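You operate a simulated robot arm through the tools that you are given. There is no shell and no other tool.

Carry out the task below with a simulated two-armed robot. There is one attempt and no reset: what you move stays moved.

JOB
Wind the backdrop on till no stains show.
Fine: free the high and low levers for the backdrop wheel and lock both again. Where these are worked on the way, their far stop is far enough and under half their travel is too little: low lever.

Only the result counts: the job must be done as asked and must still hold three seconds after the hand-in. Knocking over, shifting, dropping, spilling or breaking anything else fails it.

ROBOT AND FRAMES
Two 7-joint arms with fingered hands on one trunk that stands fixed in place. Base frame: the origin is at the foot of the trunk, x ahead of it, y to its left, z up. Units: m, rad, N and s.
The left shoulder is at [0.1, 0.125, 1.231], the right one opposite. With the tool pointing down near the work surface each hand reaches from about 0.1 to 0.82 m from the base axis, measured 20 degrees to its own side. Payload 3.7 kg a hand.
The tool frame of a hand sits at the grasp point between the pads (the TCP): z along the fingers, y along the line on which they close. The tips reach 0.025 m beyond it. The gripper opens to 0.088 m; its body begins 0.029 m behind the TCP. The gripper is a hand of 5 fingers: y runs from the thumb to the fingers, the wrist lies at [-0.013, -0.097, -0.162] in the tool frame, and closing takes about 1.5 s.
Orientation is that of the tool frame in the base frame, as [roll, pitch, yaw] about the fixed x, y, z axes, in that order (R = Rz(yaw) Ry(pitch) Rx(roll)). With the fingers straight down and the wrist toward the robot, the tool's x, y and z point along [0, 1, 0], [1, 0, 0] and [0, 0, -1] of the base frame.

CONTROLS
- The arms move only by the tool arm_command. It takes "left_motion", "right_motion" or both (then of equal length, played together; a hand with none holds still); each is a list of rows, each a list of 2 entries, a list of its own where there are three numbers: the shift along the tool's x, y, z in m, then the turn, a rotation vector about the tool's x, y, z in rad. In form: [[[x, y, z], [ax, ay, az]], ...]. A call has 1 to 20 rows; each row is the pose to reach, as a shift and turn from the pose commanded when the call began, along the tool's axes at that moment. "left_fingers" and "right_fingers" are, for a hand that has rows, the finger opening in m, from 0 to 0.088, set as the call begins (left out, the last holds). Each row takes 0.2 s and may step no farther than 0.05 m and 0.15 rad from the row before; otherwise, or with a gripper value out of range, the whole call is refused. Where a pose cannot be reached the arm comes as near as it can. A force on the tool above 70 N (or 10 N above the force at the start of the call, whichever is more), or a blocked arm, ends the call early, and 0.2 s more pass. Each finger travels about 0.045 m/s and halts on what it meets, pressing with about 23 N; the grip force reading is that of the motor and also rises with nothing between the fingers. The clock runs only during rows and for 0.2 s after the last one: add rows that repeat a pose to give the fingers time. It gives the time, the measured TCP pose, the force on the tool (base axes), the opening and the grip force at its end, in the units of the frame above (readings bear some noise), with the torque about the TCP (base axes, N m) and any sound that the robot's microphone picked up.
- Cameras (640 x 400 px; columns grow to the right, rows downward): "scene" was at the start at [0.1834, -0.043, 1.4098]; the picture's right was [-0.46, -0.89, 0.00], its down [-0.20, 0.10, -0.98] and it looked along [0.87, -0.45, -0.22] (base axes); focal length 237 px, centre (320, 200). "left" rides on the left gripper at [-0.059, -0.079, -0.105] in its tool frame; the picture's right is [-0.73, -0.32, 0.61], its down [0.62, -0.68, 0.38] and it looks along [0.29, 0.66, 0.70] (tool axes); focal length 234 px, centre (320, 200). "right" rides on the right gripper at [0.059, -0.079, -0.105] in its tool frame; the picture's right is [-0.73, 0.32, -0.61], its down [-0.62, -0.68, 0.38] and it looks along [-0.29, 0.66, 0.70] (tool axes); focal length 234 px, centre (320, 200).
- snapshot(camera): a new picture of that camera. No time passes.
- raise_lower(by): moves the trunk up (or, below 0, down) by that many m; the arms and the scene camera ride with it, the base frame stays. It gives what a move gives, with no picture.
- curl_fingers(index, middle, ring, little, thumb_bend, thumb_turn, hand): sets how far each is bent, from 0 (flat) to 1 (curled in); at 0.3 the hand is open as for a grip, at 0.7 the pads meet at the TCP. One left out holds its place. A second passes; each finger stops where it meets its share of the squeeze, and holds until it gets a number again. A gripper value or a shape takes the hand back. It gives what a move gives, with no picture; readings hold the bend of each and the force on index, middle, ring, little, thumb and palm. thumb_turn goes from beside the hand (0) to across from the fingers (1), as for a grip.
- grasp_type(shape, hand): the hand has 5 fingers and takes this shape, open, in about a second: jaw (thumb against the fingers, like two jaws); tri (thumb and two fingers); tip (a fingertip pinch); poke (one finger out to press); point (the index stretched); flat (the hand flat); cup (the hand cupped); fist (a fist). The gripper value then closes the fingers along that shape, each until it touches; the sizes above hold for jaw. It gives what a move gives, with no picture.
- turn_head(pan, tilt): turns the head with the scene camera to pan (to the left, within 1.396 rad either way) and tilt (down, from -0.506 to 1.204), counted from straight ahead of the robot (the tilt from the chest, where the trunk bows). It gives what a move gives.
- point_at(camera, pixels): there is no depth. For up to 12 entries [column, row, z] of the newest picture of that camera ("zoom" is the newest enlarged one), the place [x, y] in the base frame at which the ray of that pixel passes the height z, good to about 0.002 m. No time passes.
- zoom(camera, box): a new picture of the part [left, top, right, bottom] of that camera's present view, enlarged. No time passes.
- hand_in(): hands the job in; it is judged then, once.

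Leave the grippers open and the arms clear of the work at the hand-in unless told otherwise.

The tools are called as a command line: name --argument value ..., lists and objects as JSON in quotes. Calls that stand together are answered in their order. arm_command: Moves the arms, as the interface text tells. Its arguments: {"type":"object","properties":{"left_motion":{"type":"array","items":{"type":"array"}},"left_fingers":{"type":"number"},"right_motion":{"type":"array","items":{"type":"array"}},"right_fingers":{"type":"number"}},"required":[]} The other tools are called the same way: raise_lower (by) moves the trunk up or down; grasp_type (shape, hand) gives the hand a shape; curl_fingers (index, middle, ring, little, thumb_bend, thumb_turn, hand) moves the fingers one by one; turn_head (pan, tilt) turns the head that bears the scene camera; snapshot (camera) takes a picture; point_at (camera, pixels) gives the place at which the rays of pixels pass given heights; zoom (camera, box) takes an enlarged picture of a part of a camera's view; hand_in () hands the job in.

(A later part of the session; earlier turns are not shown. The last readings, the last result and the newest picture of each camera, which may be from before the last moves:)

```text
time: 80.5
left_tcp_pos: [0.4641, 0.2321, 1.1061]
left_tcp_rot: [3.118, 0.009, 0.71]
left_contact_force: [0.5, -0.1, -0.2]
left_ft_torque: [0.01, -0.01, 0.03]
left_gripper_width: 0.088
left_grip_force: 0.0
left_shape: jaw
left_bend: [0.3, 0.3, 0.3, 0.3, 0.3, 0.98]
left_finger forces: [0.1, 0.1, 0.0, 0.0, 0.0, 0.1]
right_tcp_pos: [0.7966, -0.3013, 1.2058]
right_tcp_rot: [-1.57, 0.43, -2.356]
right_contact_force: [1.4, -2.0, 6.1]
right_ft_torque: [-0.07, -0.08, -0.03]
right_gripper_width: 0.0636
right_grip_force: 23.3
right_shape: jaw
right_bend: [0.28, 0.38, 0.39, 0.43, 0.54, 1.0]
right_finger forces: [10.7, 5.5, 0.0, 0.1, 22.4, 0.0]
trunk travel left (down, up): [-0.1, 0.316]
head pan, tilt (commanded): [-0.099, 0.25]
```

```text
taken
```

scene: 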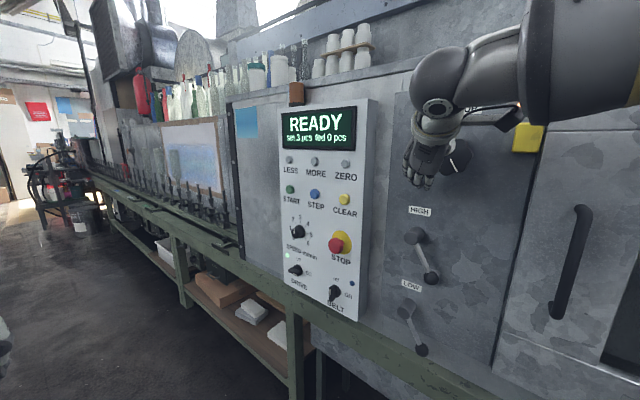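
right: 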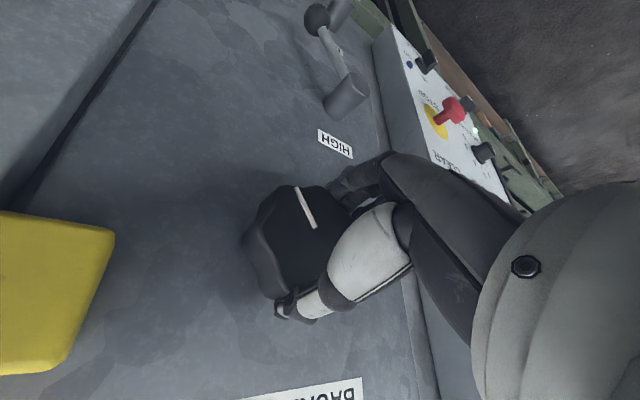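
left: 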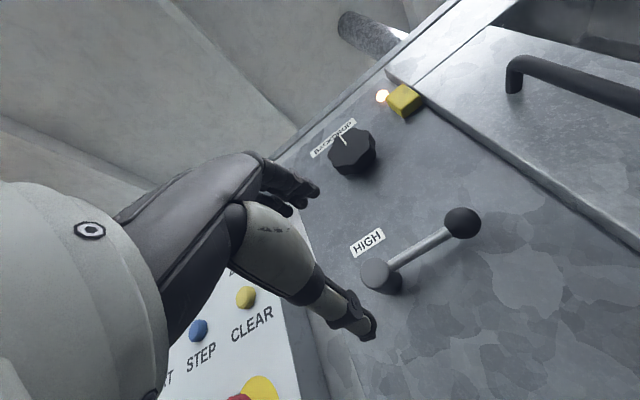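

Gripped again with the same firmness. Now a full clockwise stroke of 2.66 rad.

arm_command --right_motion '[[[0, 0, 0], [0, 0, 0.14]], [[0, 0, 0], [0, 0, 0.28]], [[0, 0, 0], [0, 0, 0.42]], [[0, 0, 0], [0, 0, 0.56]], [[0, 0, 0], [0, 0, 0.7]], [[0, 0, 0], [0, 0, 0.84]], [[0, 0, 0], [0, 0, 0.98]], [[0, 0, 0], [0, 0, 1.12]], [[0, 0, 0], [0, 0, 1.26]], [[0, 0, 0], [0, 0, 1.4]], [[0, 0, 0], [0, 0, 1.54]], [[0, 0, 0], [0, 0, 1.68]], [[0, 0, 0], [0, 0, 1.82]], [[0, 0, 0], [0, 0, 1.96]], [[0, 0, 0], [0, 0, 2.1]], [[0, 0, 0], [0, 0, 2.24]], [[0, 0, 0], [0, 0, 2.38]], [[0, 0, 0], [0, 0, 2.52]], [[0, 0, 0], [0, 0, 2.66]]]'

snapshot --camera "right"

zoom --camera "scene" --box '[140, 90, 250, 230]'

```text
time: 84.5
left_tcp_pos: [0.4626, 0.2304, 1.1062]
left_tcp_rot: [3.116, 0.01, 0.709]
left_contact_force: [0.3, 1.1, 0.4]
left_ft_torque: [0.0, -0.05, 0.02]
left_gripper_width: 0.0881
left_grip_force: 0.0
left_shape: jaw
left_bend: [0.3, 0.3, 0.3, 0.3, 0.3, 0.98]
left_finger forces: [0.0, 0.0, 0.0, 0.1, 0.0, 0.0]
right_tcp_pos: [0.795, -0.3028, 1.2077]
right_tcp_rot: [1.571, 0.046, 0.785]
right_contact_force: [-10.8, -11.0, 1.4]
right_ft_torque: [-0.27, -0.19, -0.16]
right_gripper_width: 0.0633
right_grip_force: 23.3
right_shape: jaw
right_bend: [0.28, 0.37, 0.39, 0.43, 0.53, 1.0]
right_finger forces: [11.5, 8.0, 3.2, 0.1, 23.5, 0.0]
trunk travel left (down, up): [-0.1, 0.316]
head pan, tilt (commanded): [-0.099, 0.25]
```

```text
taken
```

right: 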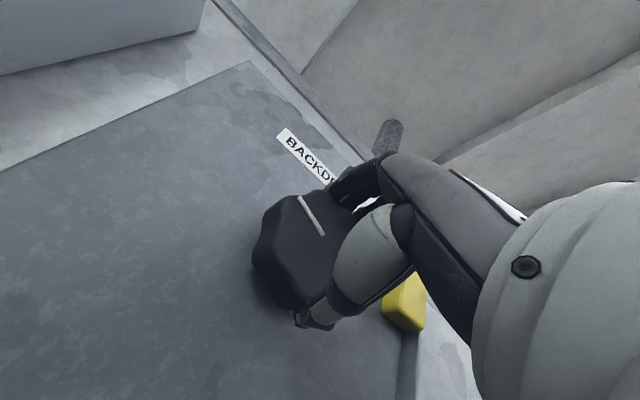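

```text
2.86 times, centred on (195, 160) of scene
```

zoom: 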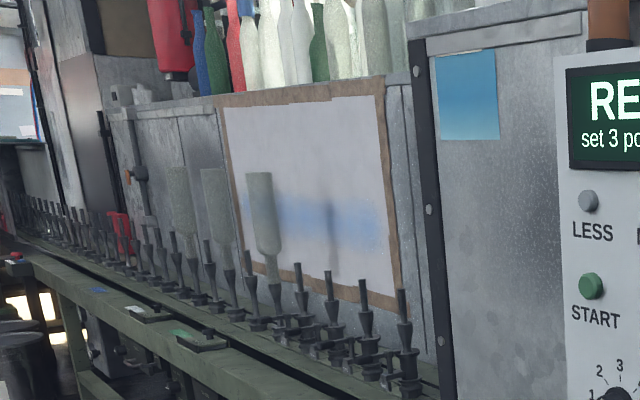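

The stain band is now smaller, roughly the lower-middle of the sheet. I'll do another re-grip and stroke.

curl_fingers --hand "right" --index 0.18 --middle 0.18 --ring 0.18 --little 0.18 --thumb_bend 0.18

arm_command --right_motion '[[[0, 0, -0.04], [0, 0, 0]], [[0, 0, -0.04], [0, 0, -0.1416]], [[0, 0, -0.04], [0, 0, -0.2832]], [[0, 0, -0.04], [0, 0, -0.4247]], [[0, 0, -0.04], [0, 0, -0.5663]], [[0, 0, -0.04], [0, 0, -0.7079]], [[0, 0, -0.04], [0, 0, -0.8495]], [[0, 0, -0.04], [0, 0, -0.9911]], [[0, 0, -0.04], [0, 0, -1.1326]], [[0, 0, -0.04], [0, 0, -1.2742]], [[0, 0, -0.04], [0, 0, -1.4158]], [[0, 0, -0.04], [0, 0, -1.5574]], [[0, 0, -0.04], [0, 0, -1.6989]], [[0, 0, -0.04], [0, 0, -1.8405]], [[0, 0, -0.04], [0, 0, -1.9821]], [[0, 0, -0.04], [0, 0, -2.1237]], [[0, 0, -0.04], [0, 0, -2.2653]], [[0, 0, -0.04], [0, 0, -2.4068]], [[0, 0, -0.04], [0, 0, -2.5484]], [[0, 0, -0.04], [0, 0, -2.69]]]'

snapshot --camera "right"

zoom --camera "scene" --box '[140, 90, 250, 230]'

```text
time: 85.5
left_tcp_pos: [0.4648, 0.232, 1.1065]
left_tcp_rot: [3.117, 0.01, 0.71]
left_contact_force: [-0.6, -0.9, -0.3]
left_ft_torque: [-0.03, 0.02, -0.03]
left_gripper_width: 0.0881
left_grip_force: 0.0
left_shape: jaw
left_bend: [0.3, 0.3, 0.3, 0.3, 0.3, 0.98]
left_finger forces: [0.0, 0.2, 0.0, 0.1, 0.0, 0.1]
right_tcp_pos: [0.7969, -0.301, 1.2058]
right_tcp_rot: [1.571, 0.053, 0.788]
right_contact_force: [0.4, -0.5, -0.4]
right_ft_torque: [-0.02, 0.01, 0.02]
right_gripper_width: 0.1063
right_grip_force: 0.1
right_shape: fingers
right_bend: [0.18, 0.18, 0.18, 0.18, 0.18, 1.0]
right_finger forces: [0.0, 0.0, 0.0, 0.0, 0.0, 0.0]
trunk travel left (down, up): [-0.1, 0.316]
head pan, tilt (commanded): [-0.099, 0.25]
```

```text
time: 89.8
left_tcp_pos: [0.464, 0.2322, 1.1059]
left_tcp_rot: [3.116, 0.013, 0.709]
left_contact_force: [0.0, -0.4, -0.1]
left_ft_torque: [0.01, -0.03, 0.04]
left_gripper_width: 0.0879
left_grip_force: 0.1
left_shape: jaw
left_bend: [0.3, 0.3, 0.3, 0.3, 0.3, 0.98]
left_finger forces: [0.1, 0.0, 0.1, 0.0, 0.0, 0.1]
right_tcp_pos: [0.7676, -0.2741, 1.2048]
right_tcp_rot: [-1.573, 0.396, -2.358]
right_contact_force: [0.4, 0.2, 0.9]
right_ft_torque: [0.0, -0.02, 0.01]
right_gripper_width: 0.1064
right_grip_force: 0.1
right_shape: fingers
right_bend: [0.18, 0.18, 0.18, 0.18, 0.18, 1.0]
right_finger forces: [0.0, 0.0, 0.0, 0.0, 0.0, 0.0]
trunk travel left (down, up): [-0.1, 0.316]
head pan, tilt (commanded): [-0.099, 0.25]
```

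```text
taken
```

right: 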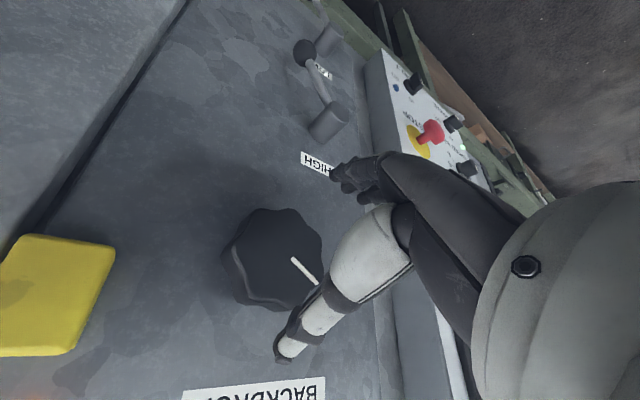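

```text
2.86 times, centred on (195, 160) of scene
```

zoom: 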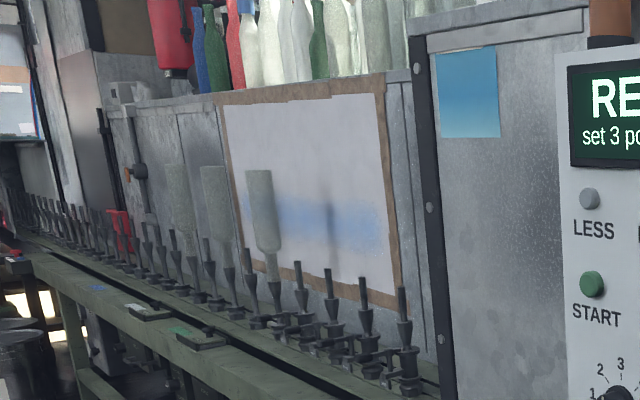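

The backdrop held its place while I re-set the hand. Advancing, gripping and making the next stroke.

arm_command --right_motion '[[[0, 0, 0.02], [0, 0, 0]], [[0, 0, 0.04], [0, 0, 0]], [[0, 0, 0.04], [0, 0, 0]]]'

arm_command --right_motion '[[[0, 0, 0], [0, 0, 0]], [[0, 0, 0], [0, 0, 0]], [[0, 0, 0], [0, 0, 0]], [[0, 0, 0], [0, 0, 0]], [[0, 0, 0], [0, 0, 0]], [[0, 0, 0], [0, 0, 0]], [[0, 0, 0], [0, 0, 0]]]' --right_fingers 0.03

arm_command --right_motion '[[[0, 0, 0], [0, 0, 0.14]], [[0, 0, 0], [0, 0, 0.28]], [[0, 0, 0], [0, 0, 0.42]], [[0, 0, 0], [0, 0, 0.56]], [[0, 0, 0], [0, 0, 0.7]], [[0, 0, 0], [0, 0, 0.84]], [[0, 0, 0], [0, 0, 0.98]], [[0, 0, 0], [0, 0, 1.12]], [[0, 0, 0], [0, 0, 1.26]], [[0, 0, 0], [0, 0, 1.4]]]'

zoom --camera "scene" --box '[140, 90, 250, 230]'

snapshot --camera "right"

```text
time: 90.5
left_tcp_pos: [0.4639, 0.233, 1.1061]
left_tcp_rot: [3.116, 0.01, 0.71]
left_contact_force: [-0.8, 0.3, 0.0]
left_ft_torque: [0.03, -0.03, 0.01]
left_gripper_width: 0.0878
left_grip_force: 0.1
left_shape: jaw
left_bend: [0.3, 0.3, 0.3, 0.3, 0.3, 0.98]
left_finger forces: [0.0, 0.0, 0.0, 0.0, 0.0, 0.1]
right_tcp_pos: [0.7961, -0.2989, 1.2062]
right_tcp_rot: [-1.571, 0.398, -2.358]
right_contact_force: [-0.4, 0.3, 0.2]
right_ft_torque: [-0.01, 0.0, -0.02]
right_gripper_width: 0.1065
right_grip_force: 0.0
right_shape: fingers
right_bend: [0.18, 0.18, 0.18, 0.18, 0.18, 1.0]
right_finger forces: [0.0, 0.0, 0.0, 0.0, 0.1, 0.0]
trunk travel left (down, up): [-0.1, 0.316]
head pan, tilt (commanded): [-0.099, 0.25]
```

```text
time: 92.2
left_tcp_pos: [0.4631, 0.2324, 1.1055]
left_tcp_rot: [3.117, 0.01, 0.709]
left_contact_force: [-0.7, 1.0, -0.3]
left_ft_torque: [0.0, -0.01, -0.01]
left_gripper_width: 0.0878
left_grip_force: 0.2
left_shape: jaw
left_bend: [0.3, 0.3, 0.3, 0.3, 0.3, 0.98]
left_finger forces: [0.1, 0.2, 0.0, 0.0, 0.0, 0.1]
right_tcp_pos: [0.7954, -0.2999, 1.2058]
right_tcp_rot: [-1.57, 0.402, -2.356]
right_contact_force: [0.7, -2.3, 5.3]
right_ft_torque: [-0.08, -0.08, -0.04]
right_gripper_width: 0.0638
right_grip_force: 23.2
right_shape: jaw
right_bend: [0.27, 0.38, 0.38, 0.43, 0.54, 0.99]
right_finger forces: [10.7, 5.7, 0.0, 0.0, 22.1, 0.0]
trunk travel left (down, up): [-0.1, 0.316]
head pan, tilt (commanded): [-0.099, 0.25]
```

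```text
time: 94.3
left_tcp_pos: [0.4634, 0.2317, 1.1069]
left_tcp_rot: [3.117, 0.007, 0.71]
left_contact_force: [0.1, 0.1, 0.1]
left_ft_torque: [0.01, 0.02, -0.02]
left_gripper_width: 0.0879
left_grip_force: 0.1
left_shape: jaw
left_bend: [0.3, 0.3, 0.3, 0.3, 0.3, 0.98]
left_finger forces: [0.0, 0.1, 0.0, 0.1, 0.0, 0.1]
right_tcp_pos: [0.7947, -0.3034, 1.2068]
right_tcp_rot: [1.568, 1.34, 0.785]
right_contact_force: [-9.3, -5.6, 3.0]
right_ft_torque: [-0.1, 0.05, -0.06]
right_gripper_width: 0.0627
right_grip_force: 23.2
right_shape: jaw
right_bend: [0.28, 0.38, 0.38, 0.43, 0.52, 1.0]
right_finger forces: [9.8, 5.8, 0.0, 0.1, 25.5, 0.0]
trunk travel left (down, up): [-0.1, 0.316]
head pan, tilt (commanded): [-0.099, 0.25]
```

```text
2.86 times, centred on (195, 160) of scene
```

zoom: 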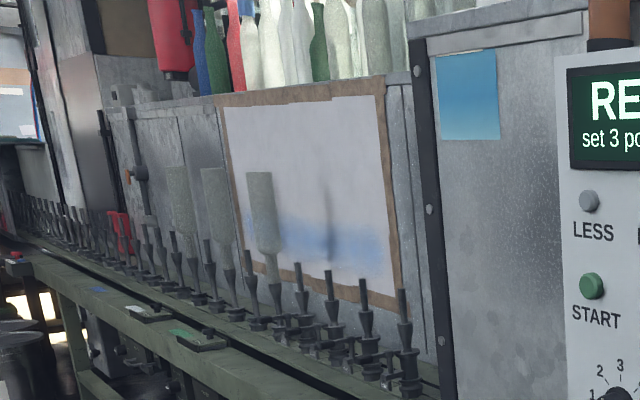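

```text
taken
```

right: 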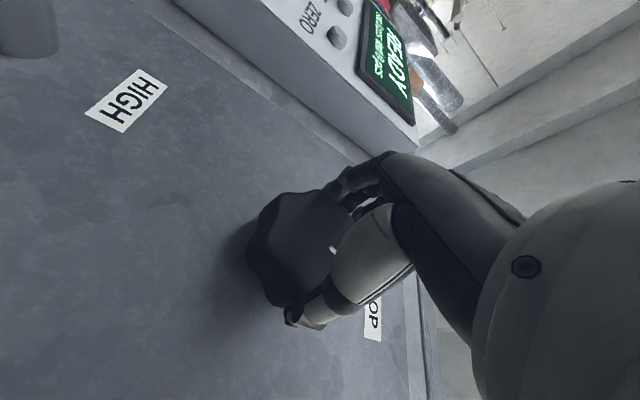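

The stain is still moving down. Continuing this stroke by 1.26 rad.

arm_command --right_motion '[[[0, 0, 0], [0, 0, 0.14]], [[0, 0, 0], [0, 0, 0.28]], [[0, 0, 0], [0, 0, 0.42]], [[0, 0, 0], [0, 0, 0.56]], [[0, 0, 0], [0, 0, 0.7]], [[0, 0, 0], [0, 0, 0.84]], [[0, 0, 0], [0, 0, 0.98]], [[0, 0, 0], [0, 0, 1.12]], [[0, 0, 0], [0, 0, 1.26]]]'

zoom --camera "scene" --box '[140, 90, 250, 230]'

snapshot --camera "right"

```text
time: 96.3
left_tcp_pos: [0.4614, 0.2317, 1.1072]
left_tcp_rot: [3.118, 0.009, 0.712]
left_contact_force: [0.8, 0.6, -0.5]
left_ft_torque: [-0.01, 0.01, 0.01]
left_gripper_width: 0.0882
left_grip_force: 0.2
left_shape: jaw
left_bend: [0.3, 0.3, 0.3, 0.3, 0.3, 0.98]
left_finger forces: [0.0, 0.0, 0.0, 0.1, 0.0, 0.0]
right_tcp_pos: [0.7953, -0.3025, 1.2069]
right_tcp_rot: [1.57, 0.077, 0.787]
right_contact_force: [-12.9, -5.8, -2.2]
right_ft_torque: [-0.18, -0.1, -0.16]
right_gripper_width: 0.0631
right_grip_force: 22.7
right_shape: jaw
right_bend: [0.28, 0.37, 0.39, 0.43, 0.52, 1.0]
right_finger forces: [10.6, 7.4, 2.9, 0.0, 24.7, 0.0]
trunk travel left (down, up): [-0.1, 0.316]
head pan, tilt (commanded): [-0.099, 0.25]
```

```text
2.86 times, centred on (195, 160) of scene
```

zoom: 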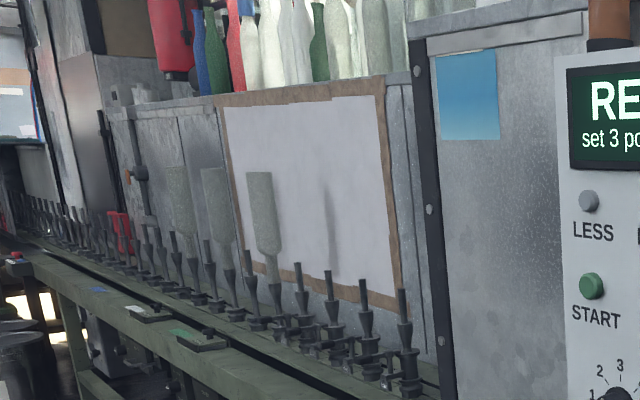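

```text
taken
```

right: 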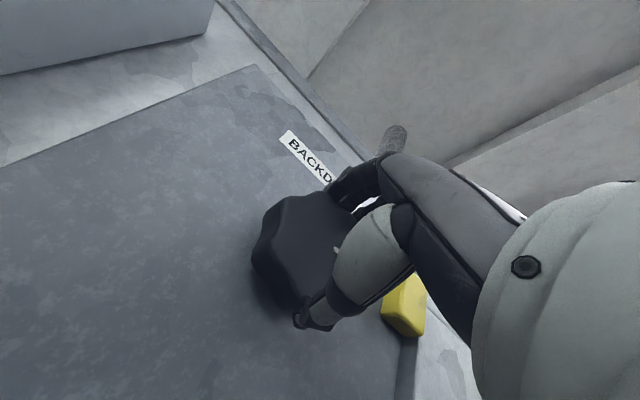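

The blue stain seems gone. I'll zoom in closely on the sheet to check for remaining traces, especially near the bottom edge.

zoom --camera "scene" --box '[155, 115, 225, 160]'

zoom --camera "scene" --box '[160, 155, 230, 205]'

```text
8.89 times, centred on (190, 138) of scene
```

zoom: 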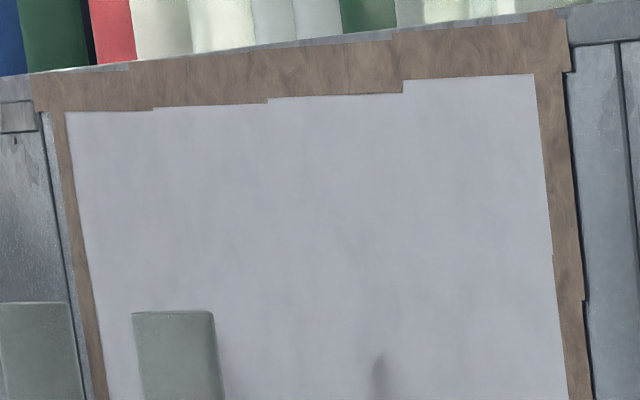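

```text
8.00 times, centred on (195, 180) of scene
```

zoom: 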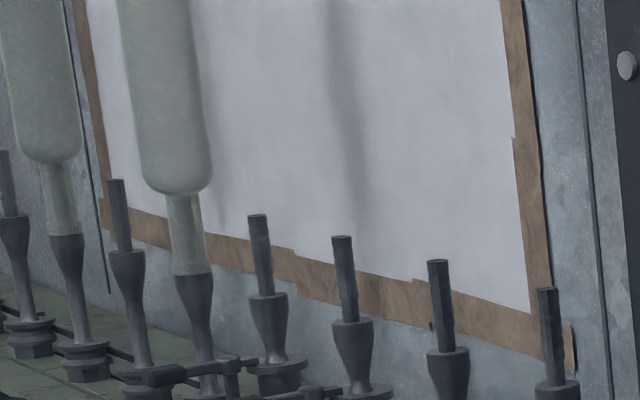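

Looks clean; the faint dark vertical smear is a bottle's shadow that never moved. I'll zoom even closer along the lower and upper edges to be sure.

zoom --camera "scene" --box '[165, 165, 200, 187]'

zoom --camera "scene" --box '[195, 165, 232, 200]'

zoom --camera "scene" --box '[155, 115, 230, 200]'

```text
16.00 times, centred on (182, 176) of scene
```

zoom: 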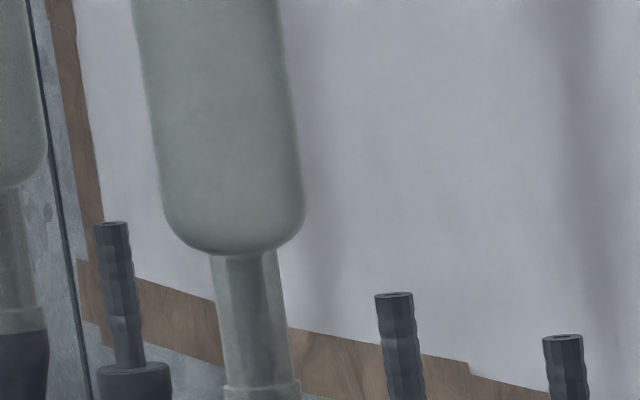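

```text
11.43 times, centred on (214, 182) of scene
```

zoom: 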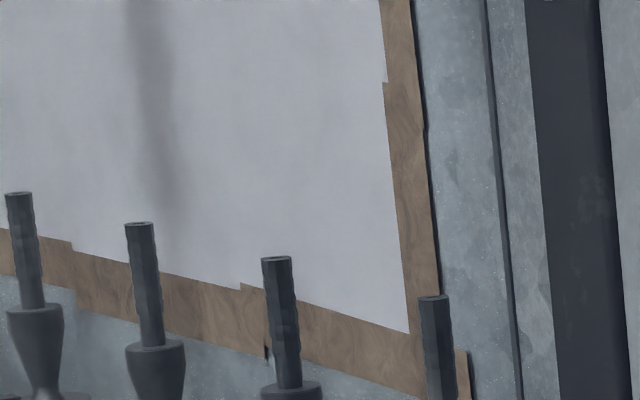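

```text
4.71 times, centred on (192, 158) of scene
```

zoom: 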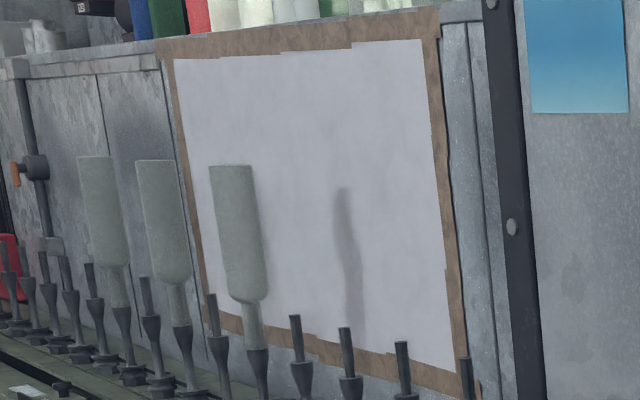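

The paper is clean; the grey smear is a bottle shadow that stayed put through all turns. For a little margin I'll turn just 0.28 rad further in this grip and check again.

arm_command --right_motion '[[[0, 0, 0], [0, 0, 0.14]], [[0, 0, 0], [0, 0, 0.28]]]'

zoom --camera "scene" --box '[155, 115, 230, 200]'

snapshot --camera "scene"

```text
time: 97.0
left_tcp_pos: [0.4623, 0.2315, 1.107]
left_tcp_rot: [3.117, 0.008, 0.71]
left_contact_force: [-0.2, 0.0, 0.3]
left_ft_torque: [-0.02, 0.0, -0.03]
left_gripper_width: 0.0878
left_grip_force: 0.2
left_shape: jaw
left_bend: [0.3, 0.3, 0.3, 0.3, 0.3, 0.98]
left_finger forces: [0.0, 0.1, 0.0, 0.0, 0.0, 0.0]
right_tcp_pos: [0.7934, -0.3035, 1.2068]
right_tcp_rot: [1.57, -0.202, 0.784]
right_contact_force: [-12.0, -6.0, -1.5]
right_ft_torque: [-0.21, -0.13, -0.25]
right_gripper_width: 0.0634
right_grip_force: 23.8
right_shape: jaw
right_bend: [0.28, 0.37, 0.38, 0.43, 0.53, 1.0]
right_finger forces: [11.5, 7.7, 3.4, 0.1, 21.9, 0.1]
trunk travel left (down, up): [-0.1, 0.316]
head pan, tilt (commanded): [-0.099, 0.25]
```

```text
4.71 times, centred on (192, 158) of scene
```

zoom: 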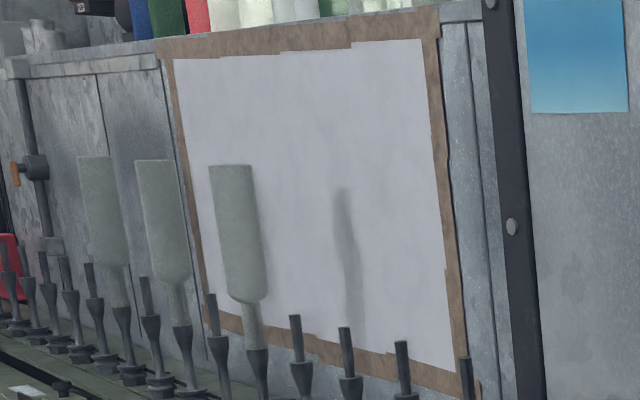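

```text
taken
```

scene: 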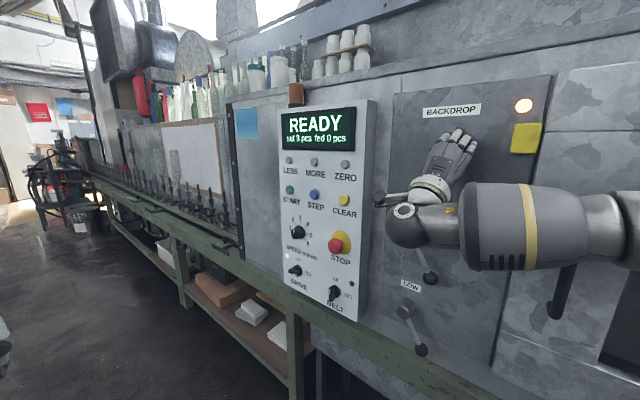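

Still clean, no slipping. Now I'll release the knob and back straight out without disturbing it.

curl_fingers --hand "right" --index 0.18 --middle 0.18 --ring 0.18 --little 0.18 --thumb_bend 0.18

arm_command --right_motion '[[[0, 0, -0.03], [0, 0, 0]], [[0, 0, -0.06], [0, 0, 0]], [[0, 0, -0.1], [0, 0, 0]], [[0, 0, -0.1], [0, 0, 0]]]'

snapshot --camera "right"

snapshot --camera "scene"

```text
time: 98.0
left_tcp_pos: [0.463, 0.2314, 1.1064]
left_tcp_rot: [3.116, 0.01, 0.71]
left_contact_force: [0.3, 0.4, -0.6]
left_ft_torque: [0.0, 0.02, 0.02]
left_gripper_width: 0.088
left_grip_force: 0.1
left_shape: jaw
left_bend: [0.3, 0.3, 0.3, 0.3, 0.3, 0.98]
left_finger forces: [0.0, 0.0, 0.0, 0.1, 0.0, 0.0]
right_tcp_pos: [0.7956, -0.3015, 1.2057]
right_tcp_rot: [1.571, -0.198, 0.786]
right_contact_force: [-0.5, 0.3, 0.1]
right_ft_torque: [-0.01, 0.02, 0.02]
right_gripper_width: 0.1062
right_grip_force: 0.0
right_shape: fingers
right_bend: [0.18, 0.18, 0.18, 0.18, 0.18, 1.0]
right_finger forces: [0.0, 0.0, 0.1, 0.1, 0.0, 0.0]
trunk travel left (down, up): [-0.1, 0.316]
head pan, tilt (commanded): [-0.099, 0.25]
```

```text
time: 99.0
left_tcp_pos: [0.4635, 0.2315, 1.1066]
left_tcp_rot: [3.117, 0.011, 0.71]
left_contact_force: [0.1, 0.4, 0.4]
left_ft_torque: [0.0, 0.01, 0.0]
left_gripper_width: 0.0879
left_grip_force: 0.1
left_shape: jaw
left_bend: [0.3, 0.3, 0.3, 0.3, 0.3, 0.98]
left_finger forces: [0.0, 0.0, 0.1, 0.1, 0.0, 0.0]
right_tcp_pos: [0.7257, -0.2297, 1.2075]
right_tcp_rot: [1.571, -0.2, 0.787]
right_contact_force: [0.1, -0.2, 0.1]
right_ft_torque: [0.02, -0.04, 0.0]
right_gripper_width: 0.1063
right_grip_force: 0.0
right_shape: fingers
right_bend: [0.18, 0.18, 0.18, 0.18, 0.18, 1.0]
right_finger forces: [0.0, 0.0, 0.1, 0.0, 0.0, 0.0]
trunk travel left (down, up): [-0.1, 0.316]
head pan, tilt (commanded): [-0.099, 0.25]
```

```text
taken
```

right: 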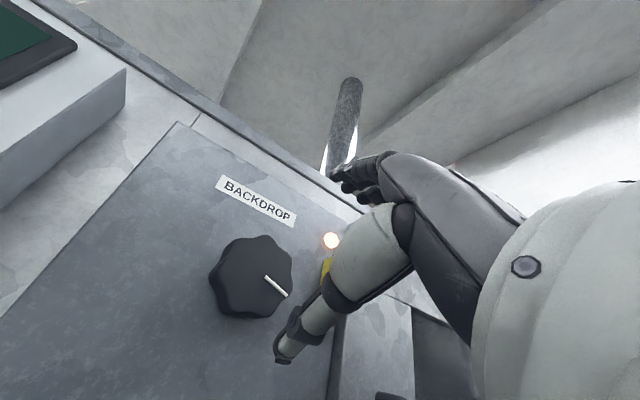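

```text
taken
```

scene: 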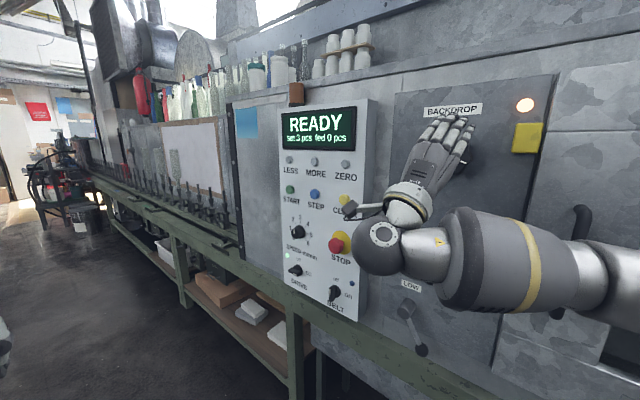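

The knob stays with its mark in the new position. Now I'll roll back and go down to face the HIGH lever's ball, staying about 0.085 m short of it.

arm_command --right_motion '[[[-0.0035, -0.0176, 0], [0, 0, -0.1393]], [[-0.0071, -0.0353, 0], [0, 0, -0.2787]], [[-0.0106, -0.0529, 0], [0, 0, -0.418]], [[-0.0141, -0.0705, 0], [0, 0, -0.5573]], [[-0.0177, -0.0882, 0], [0, 0, -0.6967]], [[-0.0212, -0.1058, 0], [0, 0, -0.836]], [[-0.0247, -0.1234, 0], [0, 0, -0.9753]], [[-0.0283, -0.1411, 0], [0, 0, -1.1147]], [[-0.0318, -0.1587, 0], [0, 0, -1.254]], [[-0.0353, -0.1763, 0], [0, 0, -1.3933]], [[-0.0389, -0.194, 0], [0, 0, -1.5327]], [[-0.0424, -0.2116, 0], [0, 0, -1.672]], [[-0.0459, -0.2292, 0], [0, 0, -1.8113]], [[-0.0495, -0.2469, 0], [0, 0, -1.9507]], [[-0.053, -0.2645, 0], [0, 0, -2.09]], [[-0.053, -0.2645, 0], [0, 0, -2.09]]]' --right_fingers 0.088

turn_head --pan -0.5 --tilt 0.3

snapshot --camera "right"

snapshot --camera "scene"

```text
time: 102.3
left_tcp_pos: [0.4632, 0.2321, 1.1079]
left_tcp_rot: [3.117, 0.011, 0.71]
left_contact_force: [-0.5, -0.6, 0.0]
left_ft_torque: [0.0, -0.04, -0.01]
left_gripper_width: 0.0879
left_grip_force: 0.0
left_shape: jaw
left_bend: [0.3, 0.3, 0.3, 0.3, 0.3, 0.98]
left_finger forces: [0.0, 0.1, 0.0, 0.0, 0.0, 0.0]
right_tcp_pos: [0.7262, -0.2309, 0.9364]
right_tcp_rot: [-1.574, 1.248, -2.357]
right_contact_force: [0.0, 0.0, -0.5]
right_ft_torque: [-0.01, -0.02, 0.02]
right_gripper_width: 0.088
right_grip_force: 0.0
right_shape: jaw
right_bend: [0.3, 0.3, 0.3, 0.3, 0.3, 0.98]
right_finger forces: [0.1, 0.0, 0.0, 0.0, 0.0, 0.1]
trunk travel left (down, up): [-0.1, 0.316]
head pan, tilt (commanded): [-0.099, 0.25]
```

```text
time: 103.2
left_tcp_pos: [0.4634, 0.2313, 1.1065]
left_tcp_rot: [3.119, 0.012, 0.71]
left_contact_force: [0.1, 0.3, 0.0]
left_ft_torque: [0.0, 0.0, -0.02]
left_gripper_width: 0.0881
left_grip_force: 0.2
left_shape: jaw
left_bend: [0.3, 0.3, 0.3, 0.3, 0.3, 0.98]
left_finger forces: [0.1, 0.0, 0.0, 0.1, 0.0, 0.0]
right_tcp_pos: [0.7259, -0.2305, 0.937]
right_tcp_rot: [-1.567, 1.25, -2.352]
right_contact_force: [-0.7, 0.3, 0.7]
right_ft_torque: [0.01, 0.02, 0.01]
right_gripper_width: 0.0879
right_grip_force: 0.1
right_shape: jaw
right_bend: [0.3, 0.3, 0.3, 0.3, 0.3, 0.98]
right_finger forces: [0.0, 0.1, 0.1, 0.0, 0.0, 0.0]
trunk travel left (down, up): [-0.1, 0.316]
head pan, tilt (commanded): [-0.499, 0.3]
```

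```text
taken
```

right: 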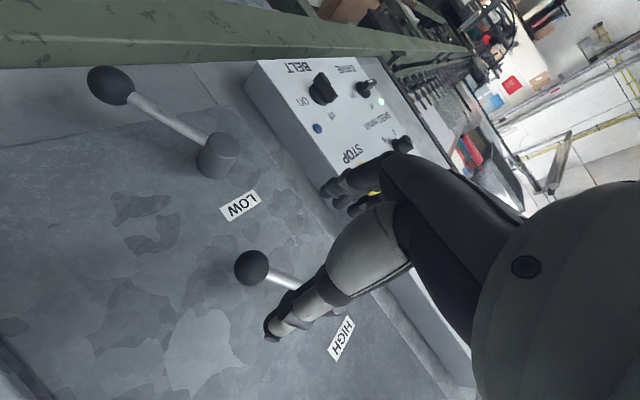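

```text
taken
```

scene: 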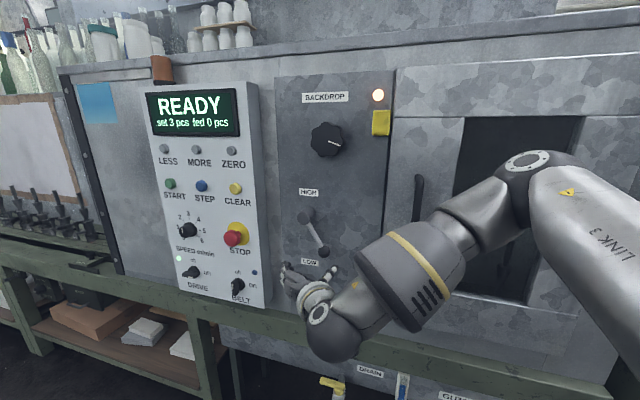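

The HIGH ball is at (251,268), nearly on axis. I'll advance 0.085 m and close on it.

arm_command --right_motion '[[[0.002, 0, 0.025], [0, 0, 0]], [[0.003, 0, 0.045], [0, 0, 0]], [[0.003, 0, 0.065], [0, 0, 0]], [[0.003, 0, 0.085], [0, 0, 0]], [[0.003, 0, 0.085], [0, 0, 0]]]'

snapshot --camera "right"

arm_command --right_motion '[[[0, 0, 0], [0, 0, 0]], [[0, 0, 0], [0, 0, 0]], [[0, 0, 0], [0, 0, 0]], [[0, 0, 0], [0, 0, 0]], [[0, 0, 0], [0, 0, 0]], [[0, 0, 0], [0, 0, 0]], [[0, 0, 0], [0, 0, 0]], [[0, 0, 0], [0, 0, 0]]]' --right_fingers 0.015

snapshot --camera "right"

```text
time: 104.4
left_tcp_pos: [0.4638, 0.2321, 1.1055]
left_tcp_rot: [3.115, 0.011, 0.709]
left_contact_force: [-0.5, -0.2, 0.6]
left_ft_torque: [0.01, 0.01, 0.01]
left_gripper_width: 0.0881
left_grip_force: 0.1
left_shape: jaw
left_bend: [0.3, 0.3, 0.3, 0.3, 0.3, 0.98]
left_finger forces: [0.0, 0.0, 0.0, 0.0, 0.0, 0.0]
right_tcp_pos: [0.7853, -0.2916, 0.9316]
right_tcp_rot: [-1.571, 1.251, -2.356]
right_contact_force: [-0.1, 0.0, 0.3]
right_ft_torque: [0.02, -0.04, 0.0]
right_gripper_width: 0.0878
right_grip_force: 0.1
right_shape: jaw
right_bend: [0.3, 0.3, 0.3, 0.3, 0.3, 0.98]
right_finger forces: [0.0, 0.1, 0.1, 0.1, 0.0, 0.0]
trunk travel left (down, up): [-0.1, 0.316]
head pan, tilt (commanded): [-0.499, 0.3]
```

```text
taken
```

right: 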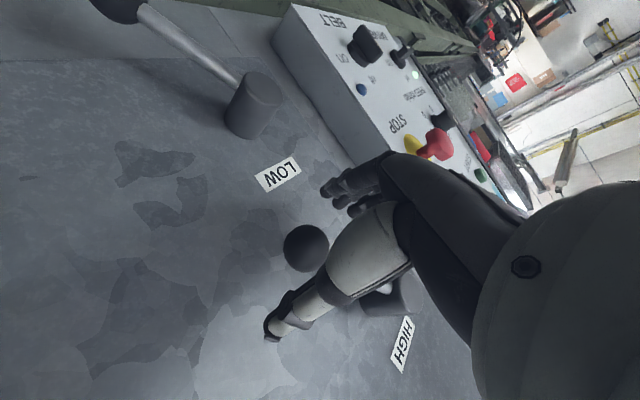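

```text
time: 106.2
left_tcp_pos: [0.463, 0.2328, 1.1058]
left_tcp_rot: [3.117, 0.01, 0.71]
left_contact_force: [-0.5, 0.0, 0.6]
left_ft_torque: [0.01, 0.0, 0.01]
left_gripper_width: 0.0877
left_grip_force: 0.1
left_shape: jaw
left_bend: [0.3, 0.3, 0.3, 0.3, 0.3, 0.98]
left_finger forces: [0.0, 0.1, 0.1, 0.0, 0.0, 0.1]
right_tcp_pos: [0.7843, -0.2916, 0.9331]
right_tcp_rot: [-1.564, 1.25, -2.351]
right_contact_force: [-5.4, -0.4, 0.0]
right_ft_torque: [0.0, 0.04, -0.06]
right_gripper_width: 0.0244
right_grip_force: 23.2
right_shape: jaw
right_bend: [0.74, 0.55, 0.6, 0.58, 0.75, 1.0]
right_finger forces: [10.6, 5.8, 0.5, 0.1, 20.3, 0.0]
trunk travel left (down, up): [-0.1, 0.316]
head pan, tilt (commanded): [-0.499, 0.3]
```

```text
taken
```

right: 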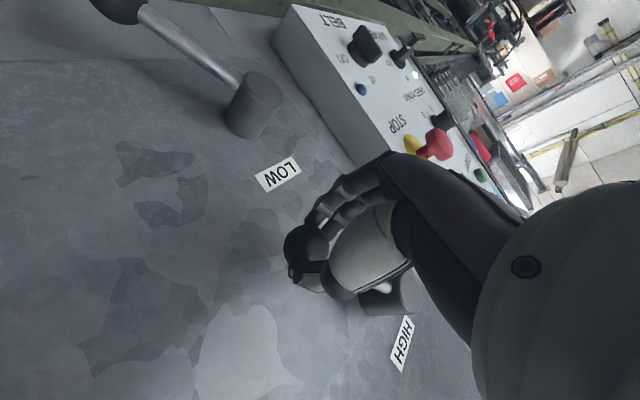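

Gripped. The travel is about 60° with a radius of about 0.1 m. I'll follow the arc back up towards horizontal.

arm_command --right_motion '[[[-0.004, -0.0142, 0], [0, 0, -0.14]], [[-0.0097, -0.0269, 0], [0, 0, -0.28]], [[-0.0172, -0.0388, 0], [0, 0, -0.42]], [[-0.0262, -0.0495, 0], [0, 0, -0.56]], [[-0.0366, -0.0588, 0], [0, 0, -0.7]], [[-0.0482, -0.0666, 0], [0, 0, -0.84]]]'

snapshot --camera "right"

zoom --camera "scene" --box '[260, 80, 410, 340]'

```text
time: 107.6
left_tcp_pos: [0.4628, 0.2328, 1.107]
left_tcp_rot: [3.117, 0.009, 0.71]
left_contact_force: [0.9, -0.1, 0.2]
left_ft_torque: [0.0, 0.0, 0.02]
left_gripper_width: 0.088
left_grip_force: 0.0
left_shape: jaw
left_bend: [0.3, 0.3, 0.3, 0.3, 0.3, 0.98]
left_finger forces: [0.2, 0.0, 0.1, 0.1, 0.0, 0.1]
right_tcp_pos: [0.7506, -0.3249, 0.999]
right_tcp_rot: [-1.571, 0.41, -2.355]
right_contact_force: [-8.2, 5.3, -1.9]
right_ft_torque: [-0.04, 0.07, 0.01]
right_gripper_width: 0.0243
right_grip_force: 23.5
right_shape: jaw
right_bend: [0.74, 0.55, 0.59, 0.58, 0.75, 1.0]
right_finger forces: [13.2, 7.1, 3.4, 0.0, 21.8, 0.1]
trunk travel left (down, up): [-0.1, 0.316]
head pan, tilt (commanded): [-0.499, 0.3]
```

```text
taken
```

right: 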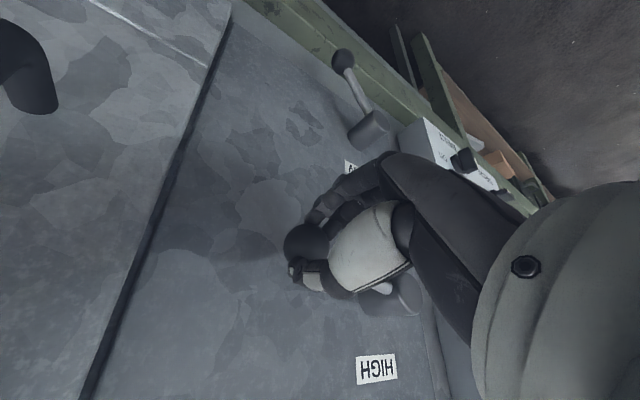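

```text
1.54 times, centred on (335, 210) of scene
```

zoom: 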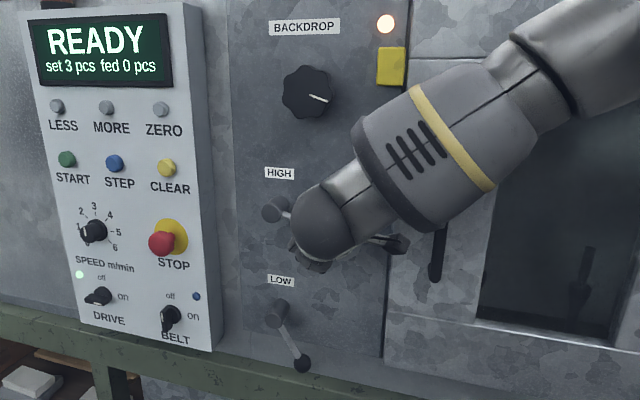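

Almost horizontal (about 13° left). I'll finish the arc and press lightly into the upper stop.

arm_command --right_motion '[[[-0.003, -0.0116, 0], [0, 0, -0.06]], [[-0.0065, -0.021, 0], [0, 0, -0.12]], [[-0.008, -0.025, 0], [0, 0, -0.15]]]'

snapshot --camera "right"

```text
time: 108.4
left_tcp_pos: [0.4638, 0.2324, 1.1067]
left_tcp_rot: [3.118, 0.012, 0.71]
left_contact_force: [0.1, 0.3, 0.6]
left_ft_torque: [0.0, 0.05, 0.01]
left_gripper_width: 0.0879
left_grip_force: 0.0
left_shape: jaw
left_bend: [0.3, 0.3, 0.3, 0.3, 0.3, 0.98]
left_finger forces: [0.1, 0.1, 0.1, 0.0, 0.0, 0.0]
right_tcp_pos: [0.7483, -0.3273, 1.0223]
right_tcp_rot: [-1.575, 0.255, -2.359]
right_contact_force: [-13.1, 3.8, -11.2]
right_ft_torque: [0.1, 0.43, 0.0]
right_gripper_width: 0.0249
right_grip_force: 22.9
right_shape: jaw
right_bend: [0.74, 0.53, 0.54, 0.58, 0.76, 1.0]
right_finger forces: [16.6, 9.2, 4.4, 0.0, 18.8, 0.1]
trunk travel left (down, up): [-0.1, 0.316]
head pan, tilt (commanded): [-0.499, 0.3]
```

```text
taken
```

right: 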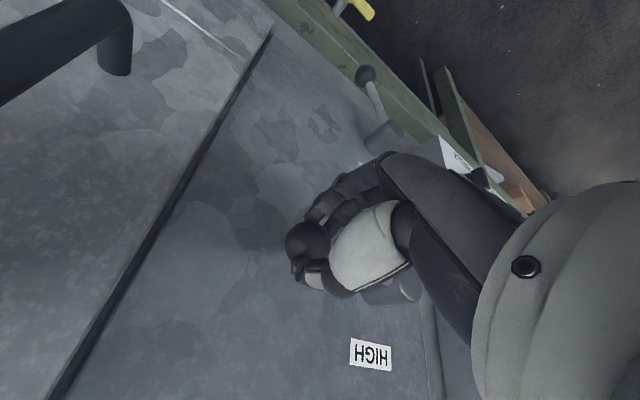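

Force on the hand is now pushing down at 11 N, close to the upper stop. One more small push up to confirm.

arm_command --right_motion '[[[-0.0012, -0.0058, 0], [0, 0, 0]], [[-0.002, -0.0097, 0], [0, 0, 0]], [[-0.002, -0.0097, 0], [0, 0, 0]]]'

zoom --camera "right" --box '[240, 150, 480, 380]'

```text
time: 109.2
left_tcp_pos: [0.4652, 0.2329, 1.1059]
left_tcp_rot: [3.12, 0.011, 0.711]
left_contact_force: [0.7, -0.2, 0.6]
left_ft_torque: [-0.06, 0.0, 0.02]
left_gripper_width: 0.0879
left_grip_force: 0.0
left_shape: jaw
left_bend: [0.3, 0.3, 0.3, 0.3, 0.3, 0.98]
left_finger forces: [0.0, 0.0, 0.0, 0.0, 0.0, 0.0]
right_tcp_pos: [0.7498, -0.3282, 1.0311]
right_tcp_rot: [-1.581, 0.254, -2.358]
right_contact_force: [-15.9, 5.6, -24.9]
right_ft_torque: [0.44, 0.9, 0.05]
right_gripper_width: 0.0278
right_grip_force: 23.2
right_shape: jaw
right_bend: [0.73, 0.48, 0.46, 0.58, 0.79, 1.0]
right_finger forces: [21.8, 12.7, 4.6, 0.1, 11.1, 0.1]
trunk travel left (down, up): [-0.1, 0.316]
head pan, tilt (commanded): [-0.499, 0.3]
```

```text
1.74 times, centred on (360, 265) of right
```

zoom: 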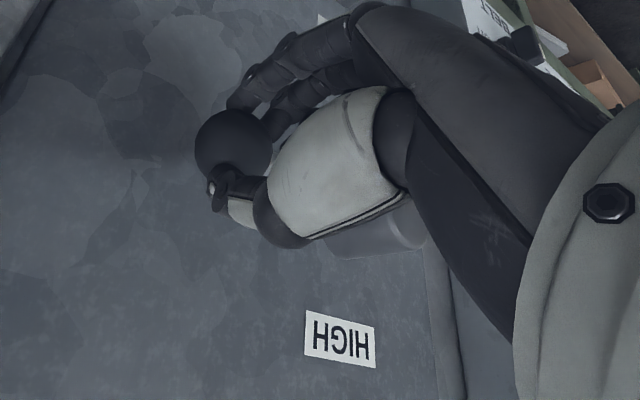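

The HIGH lever is firmly at its upper stop (25 N back). I'll open the fingers in place and back out.

arm_command --right_motion '[[[0, 0, 0], [0, 0, 0]], [[0, 0, 0], [0, 0, 0]], [[0, 0, 0], [0, 0, 0]], [[0, 0.003, 0], [0, 0, 0]], [[0, 0.006, 0], [0, 0, 0]], [[0, 0.006, 0], [0, 0, 0]], [[0, 0.006, 0], [0, 0, 0]], [[0, 0.006, -0.03], [0, 0, 0]], [[0, 0.006, -0.06], [0, 0, 0]], [[0, 0.006, -0.1], [0, 0, 0]]]' --right_fingers 0.088

snapshot --camera "right"

snapshot --camera "scene"

```text
time: 111.4
left_tcp_pos: [0.4632, 0.2331, 1.106]
left_tcp_rot: [3.115, 0.011, 0.71]
left_contact_force: [-1.0, 0.1, -0.6]
left_ft_torque: [0.02, 0.0, -0.01]
left_gripper_width: 0.0881
left_grip_force: 0.1
left_shape: jaw
left_bend: [0.3, 0.3, 0.3, 0.3, 0.3, 0.98]
left_finger forces: [0.0, 0.0, 0.1, 0.1, 0.1, 0.0]
right_tcp_pos: [0.6784, -0.2552, 1.0302]
right_tcp_rot: [-1.57, 0.259, -2.357]
right_contact_force: [0.2, 0.7, 0.0]
right_ft_torque: [-0.01, -0.02, -0.03]
right_gripper_width: 0.0877
right_grip_force: 0.0
right_shape: jaw
right_bend: [0.3, 0.3, 0.3, 0.3, 0.3, 0.98]
right_finger forces: [0.0, 0.1, 0.0, 0.0, 0.0, 0.0]
trunk travel left (down, up): [-0.1, 0.316]
head pan, tilt (commanded): [-0.499, 0.3]
```

```text
taken
```

right: 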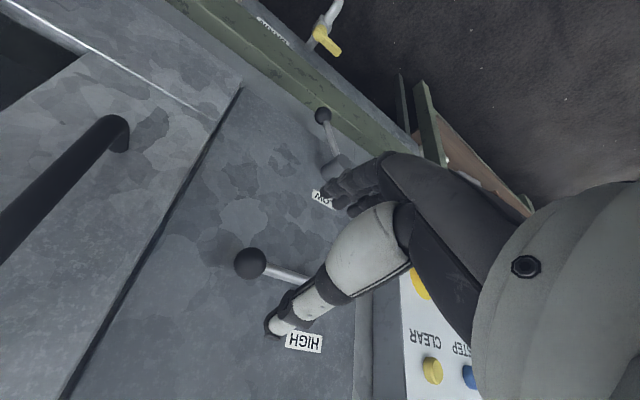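

```text
taken
```

scene: 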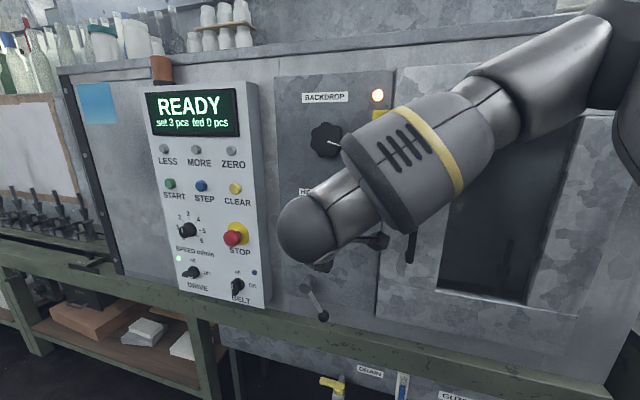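

HIGH is horizontal again. Now down to the LOW lever ball, staying short of it.

arm_command --right_motion '[[[0.0036, 0.0374, 0.0], [0, 0, 0.0864]], [[0.0072, 0.0747, 0.0], [0, 0, 0.1728]], [[0.0107, 0.1121, 0.0], [0, 0, 0.2592]], [[0.0143, 0.1494, 0.0], [0, 0, 0.3456]], [[0.0179, 0.1868, 0.005], [0, 0, 0.432]], [[0.0215, 0.2241, 0.01], [0, 0, 0.5184]], [[0.025, 0.2615, 0.015], [0, 0, 0.6048]], [[0.0286, 0.2988, 0.02], [0, 0, 0.6912]], [[0.0286, 0.2988, 0.02], [0, 0, 0.6912]]]'

snapshot --camera "right"

zoom --camera "scene" --box '[260, 80, 410, 340]'

```text
time: 113.4
left_tcp_pos: [0.4629, 0.2321, 1.1063]
left_tcp_rot: [3.116, 0.01, 0.71]
left_contact_force: [0.5, 1.0, 0.5]
left_ft_torque: [0.0, -0.01, 0.0]
left_gripper_width: 0.0878
left_grip_force: 0.2
left_shape: jaw
left_bend: [0.3, 0.3, 0.3, 0.3, 0.3, 0.98]
left_finger forces: [0.1, 0.0, 0.1, 0.0, 0.0, 0.0]
right_tcp_pos: [0.7267, -0.234, 0.7335]
right_tcp_rot: [-1.571, 0.954, -2.357]
right_contact_force: [0.3, -0.7, 0.2]
right_ft_torque: [0.0, -0.01, 0.0]
right_gripper_width: 0.0878
right_grip_force: 0.2
right_shape: jaw
right_bend: [0.3, 0.3, 0.3, 0.3, 0.3, 0.98]
right_finger forces: [0.0, 0.1, 0.0, 0.1, 0.1, 0.0]
trunk travel left (down, up): [-0.1, 0.316]
head pan, tilt (commanded): [-0.499, 0.3]
```

```text
taken
```

right: 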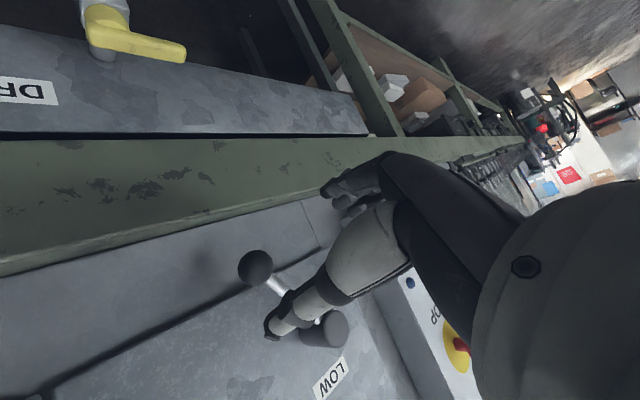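

```text
1.54 times, centred on (335, 210) of scene
```

zoom: 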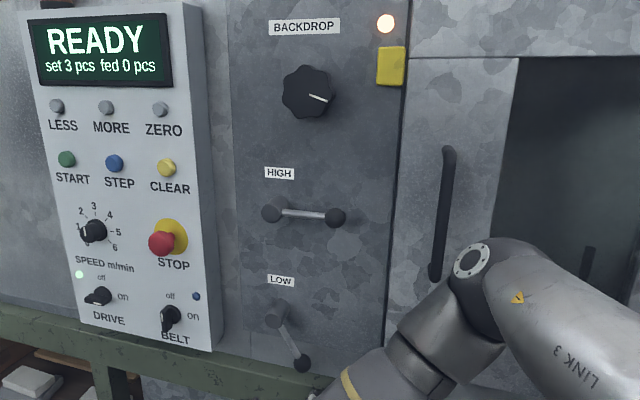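

The LOW ball is right on axis at (256,268), and HIGH looks horizontal as at the start. I'll advance and close on the LOW ball.

arm_command --right_motion '[[[0, 0, 0.025], [0, 0, 0]], [[0, 0, 0.045], [0, 0, 0]], [[0, 0, 0.065], [0, 0, 0]], [[0, 0, 0.085], [0, 0, 0]], [[0, 0, 0.085], [0, 0, 0]]]'

arm_command --right_motion '[[[0, 0, 0], [0, 0, 0]], [[0, 0, 0], [0, 0, 0]], [[0, 0, 0], [0, 0, 0]], [[0, 0, 0], [0, 0, 0]], [[0, 0, 0], [0, 0, 0]], [[0, 0, 0], [0, 0, 0]], [[0, 0, 0], [0, 0, 0]], [[0, 0, 0], [0, 0, 0]]]' --right_fingers 0.015

snapshot --camera "right"

```text
time: 114.6
left_tcp_pos: [0.464, 0.2323, 1.1067]
left_tcp_rot: [3.116, 0.01, 0.711]
left_contact_force: [-0.2, -0.3, -0.8]
left_ft_torque: [0.04, -0.01, 0.01]
left_gripper_width: 0.0879
left_grip_force: 0.0
left_shape: jaw
left_bend: [0.3, 0.3, 0.3, 0.3, 0.3, 0.98]
left_finger forces: [0.0, 0.1, 0.0, 0.1, 0.0, 0.0]
right_tcp_pos: [0.7884, -0.2961, 0.7334]
right_tcp_rot: [-1.57, 0.95, -2.356]
right_contact_force: [-0.7, -0.4, 0.0]
right_ft_torque: [0.0, 0.01, 0.02]
right_gripper_width: 0.0878
right_grip_force: 0.1
right_shape: jaw
right_bend: [0.3, 0.3, 0.3, 0.3, 0.3, 0.98]
right_finger forces: [0.0, 0.0, 0.0, 0.1, 0.1, 0.1]
trunk travel left (down, up): [-0.1, 0.316]
head pan, tilt (commanded): [-0.499, 0.3]
```

```text
time: 116.4
left_tcp_pos: [0.463, 0.232, 1.1056]
left_tcp_rot: [3.116, 0.01, 0.711]
left_contact_force: [-0.4, -0.2, 0.0]
left_ft_torque: [0.02, 0.0, 0.01]
left_gripper_width: 0.0878
left_grip_force: 0.1
left_shape: jaw
left_bend: [0.3, 0.3, 0.3, 0.3, 0.3, 0.98]
left_finger forces: [0.1, 0.0, 0.0, 0.0, 0.1, 0.1]
right_tcp_pos: [0.7872, -0.296, 0.7339]
right_tcp_rot: [-1.569, 0.951, -2.354]
right_contact_force: [-1.0, -1.3, 0.0]
right_ft_torque: [0.0, 0.08, -0.06]
right_gripper_width: 0.0257
right_grip_force: 23.2
right_shape: jaw
right_bend: [0.74, 0.53, 0.59, 0.56, 0.75, 1.0]
right_finger forces: [11.8, 6.3, 0.1, 0.1, 19.8, 0.0]
trunk travel left (down, up): [-0.1, 0.316]
head pan, tilt (commanded): [-0.499, 0.3]
```

```text
taken
```

right: 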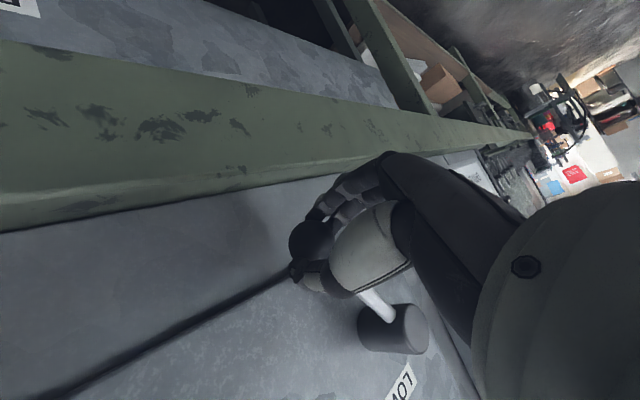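

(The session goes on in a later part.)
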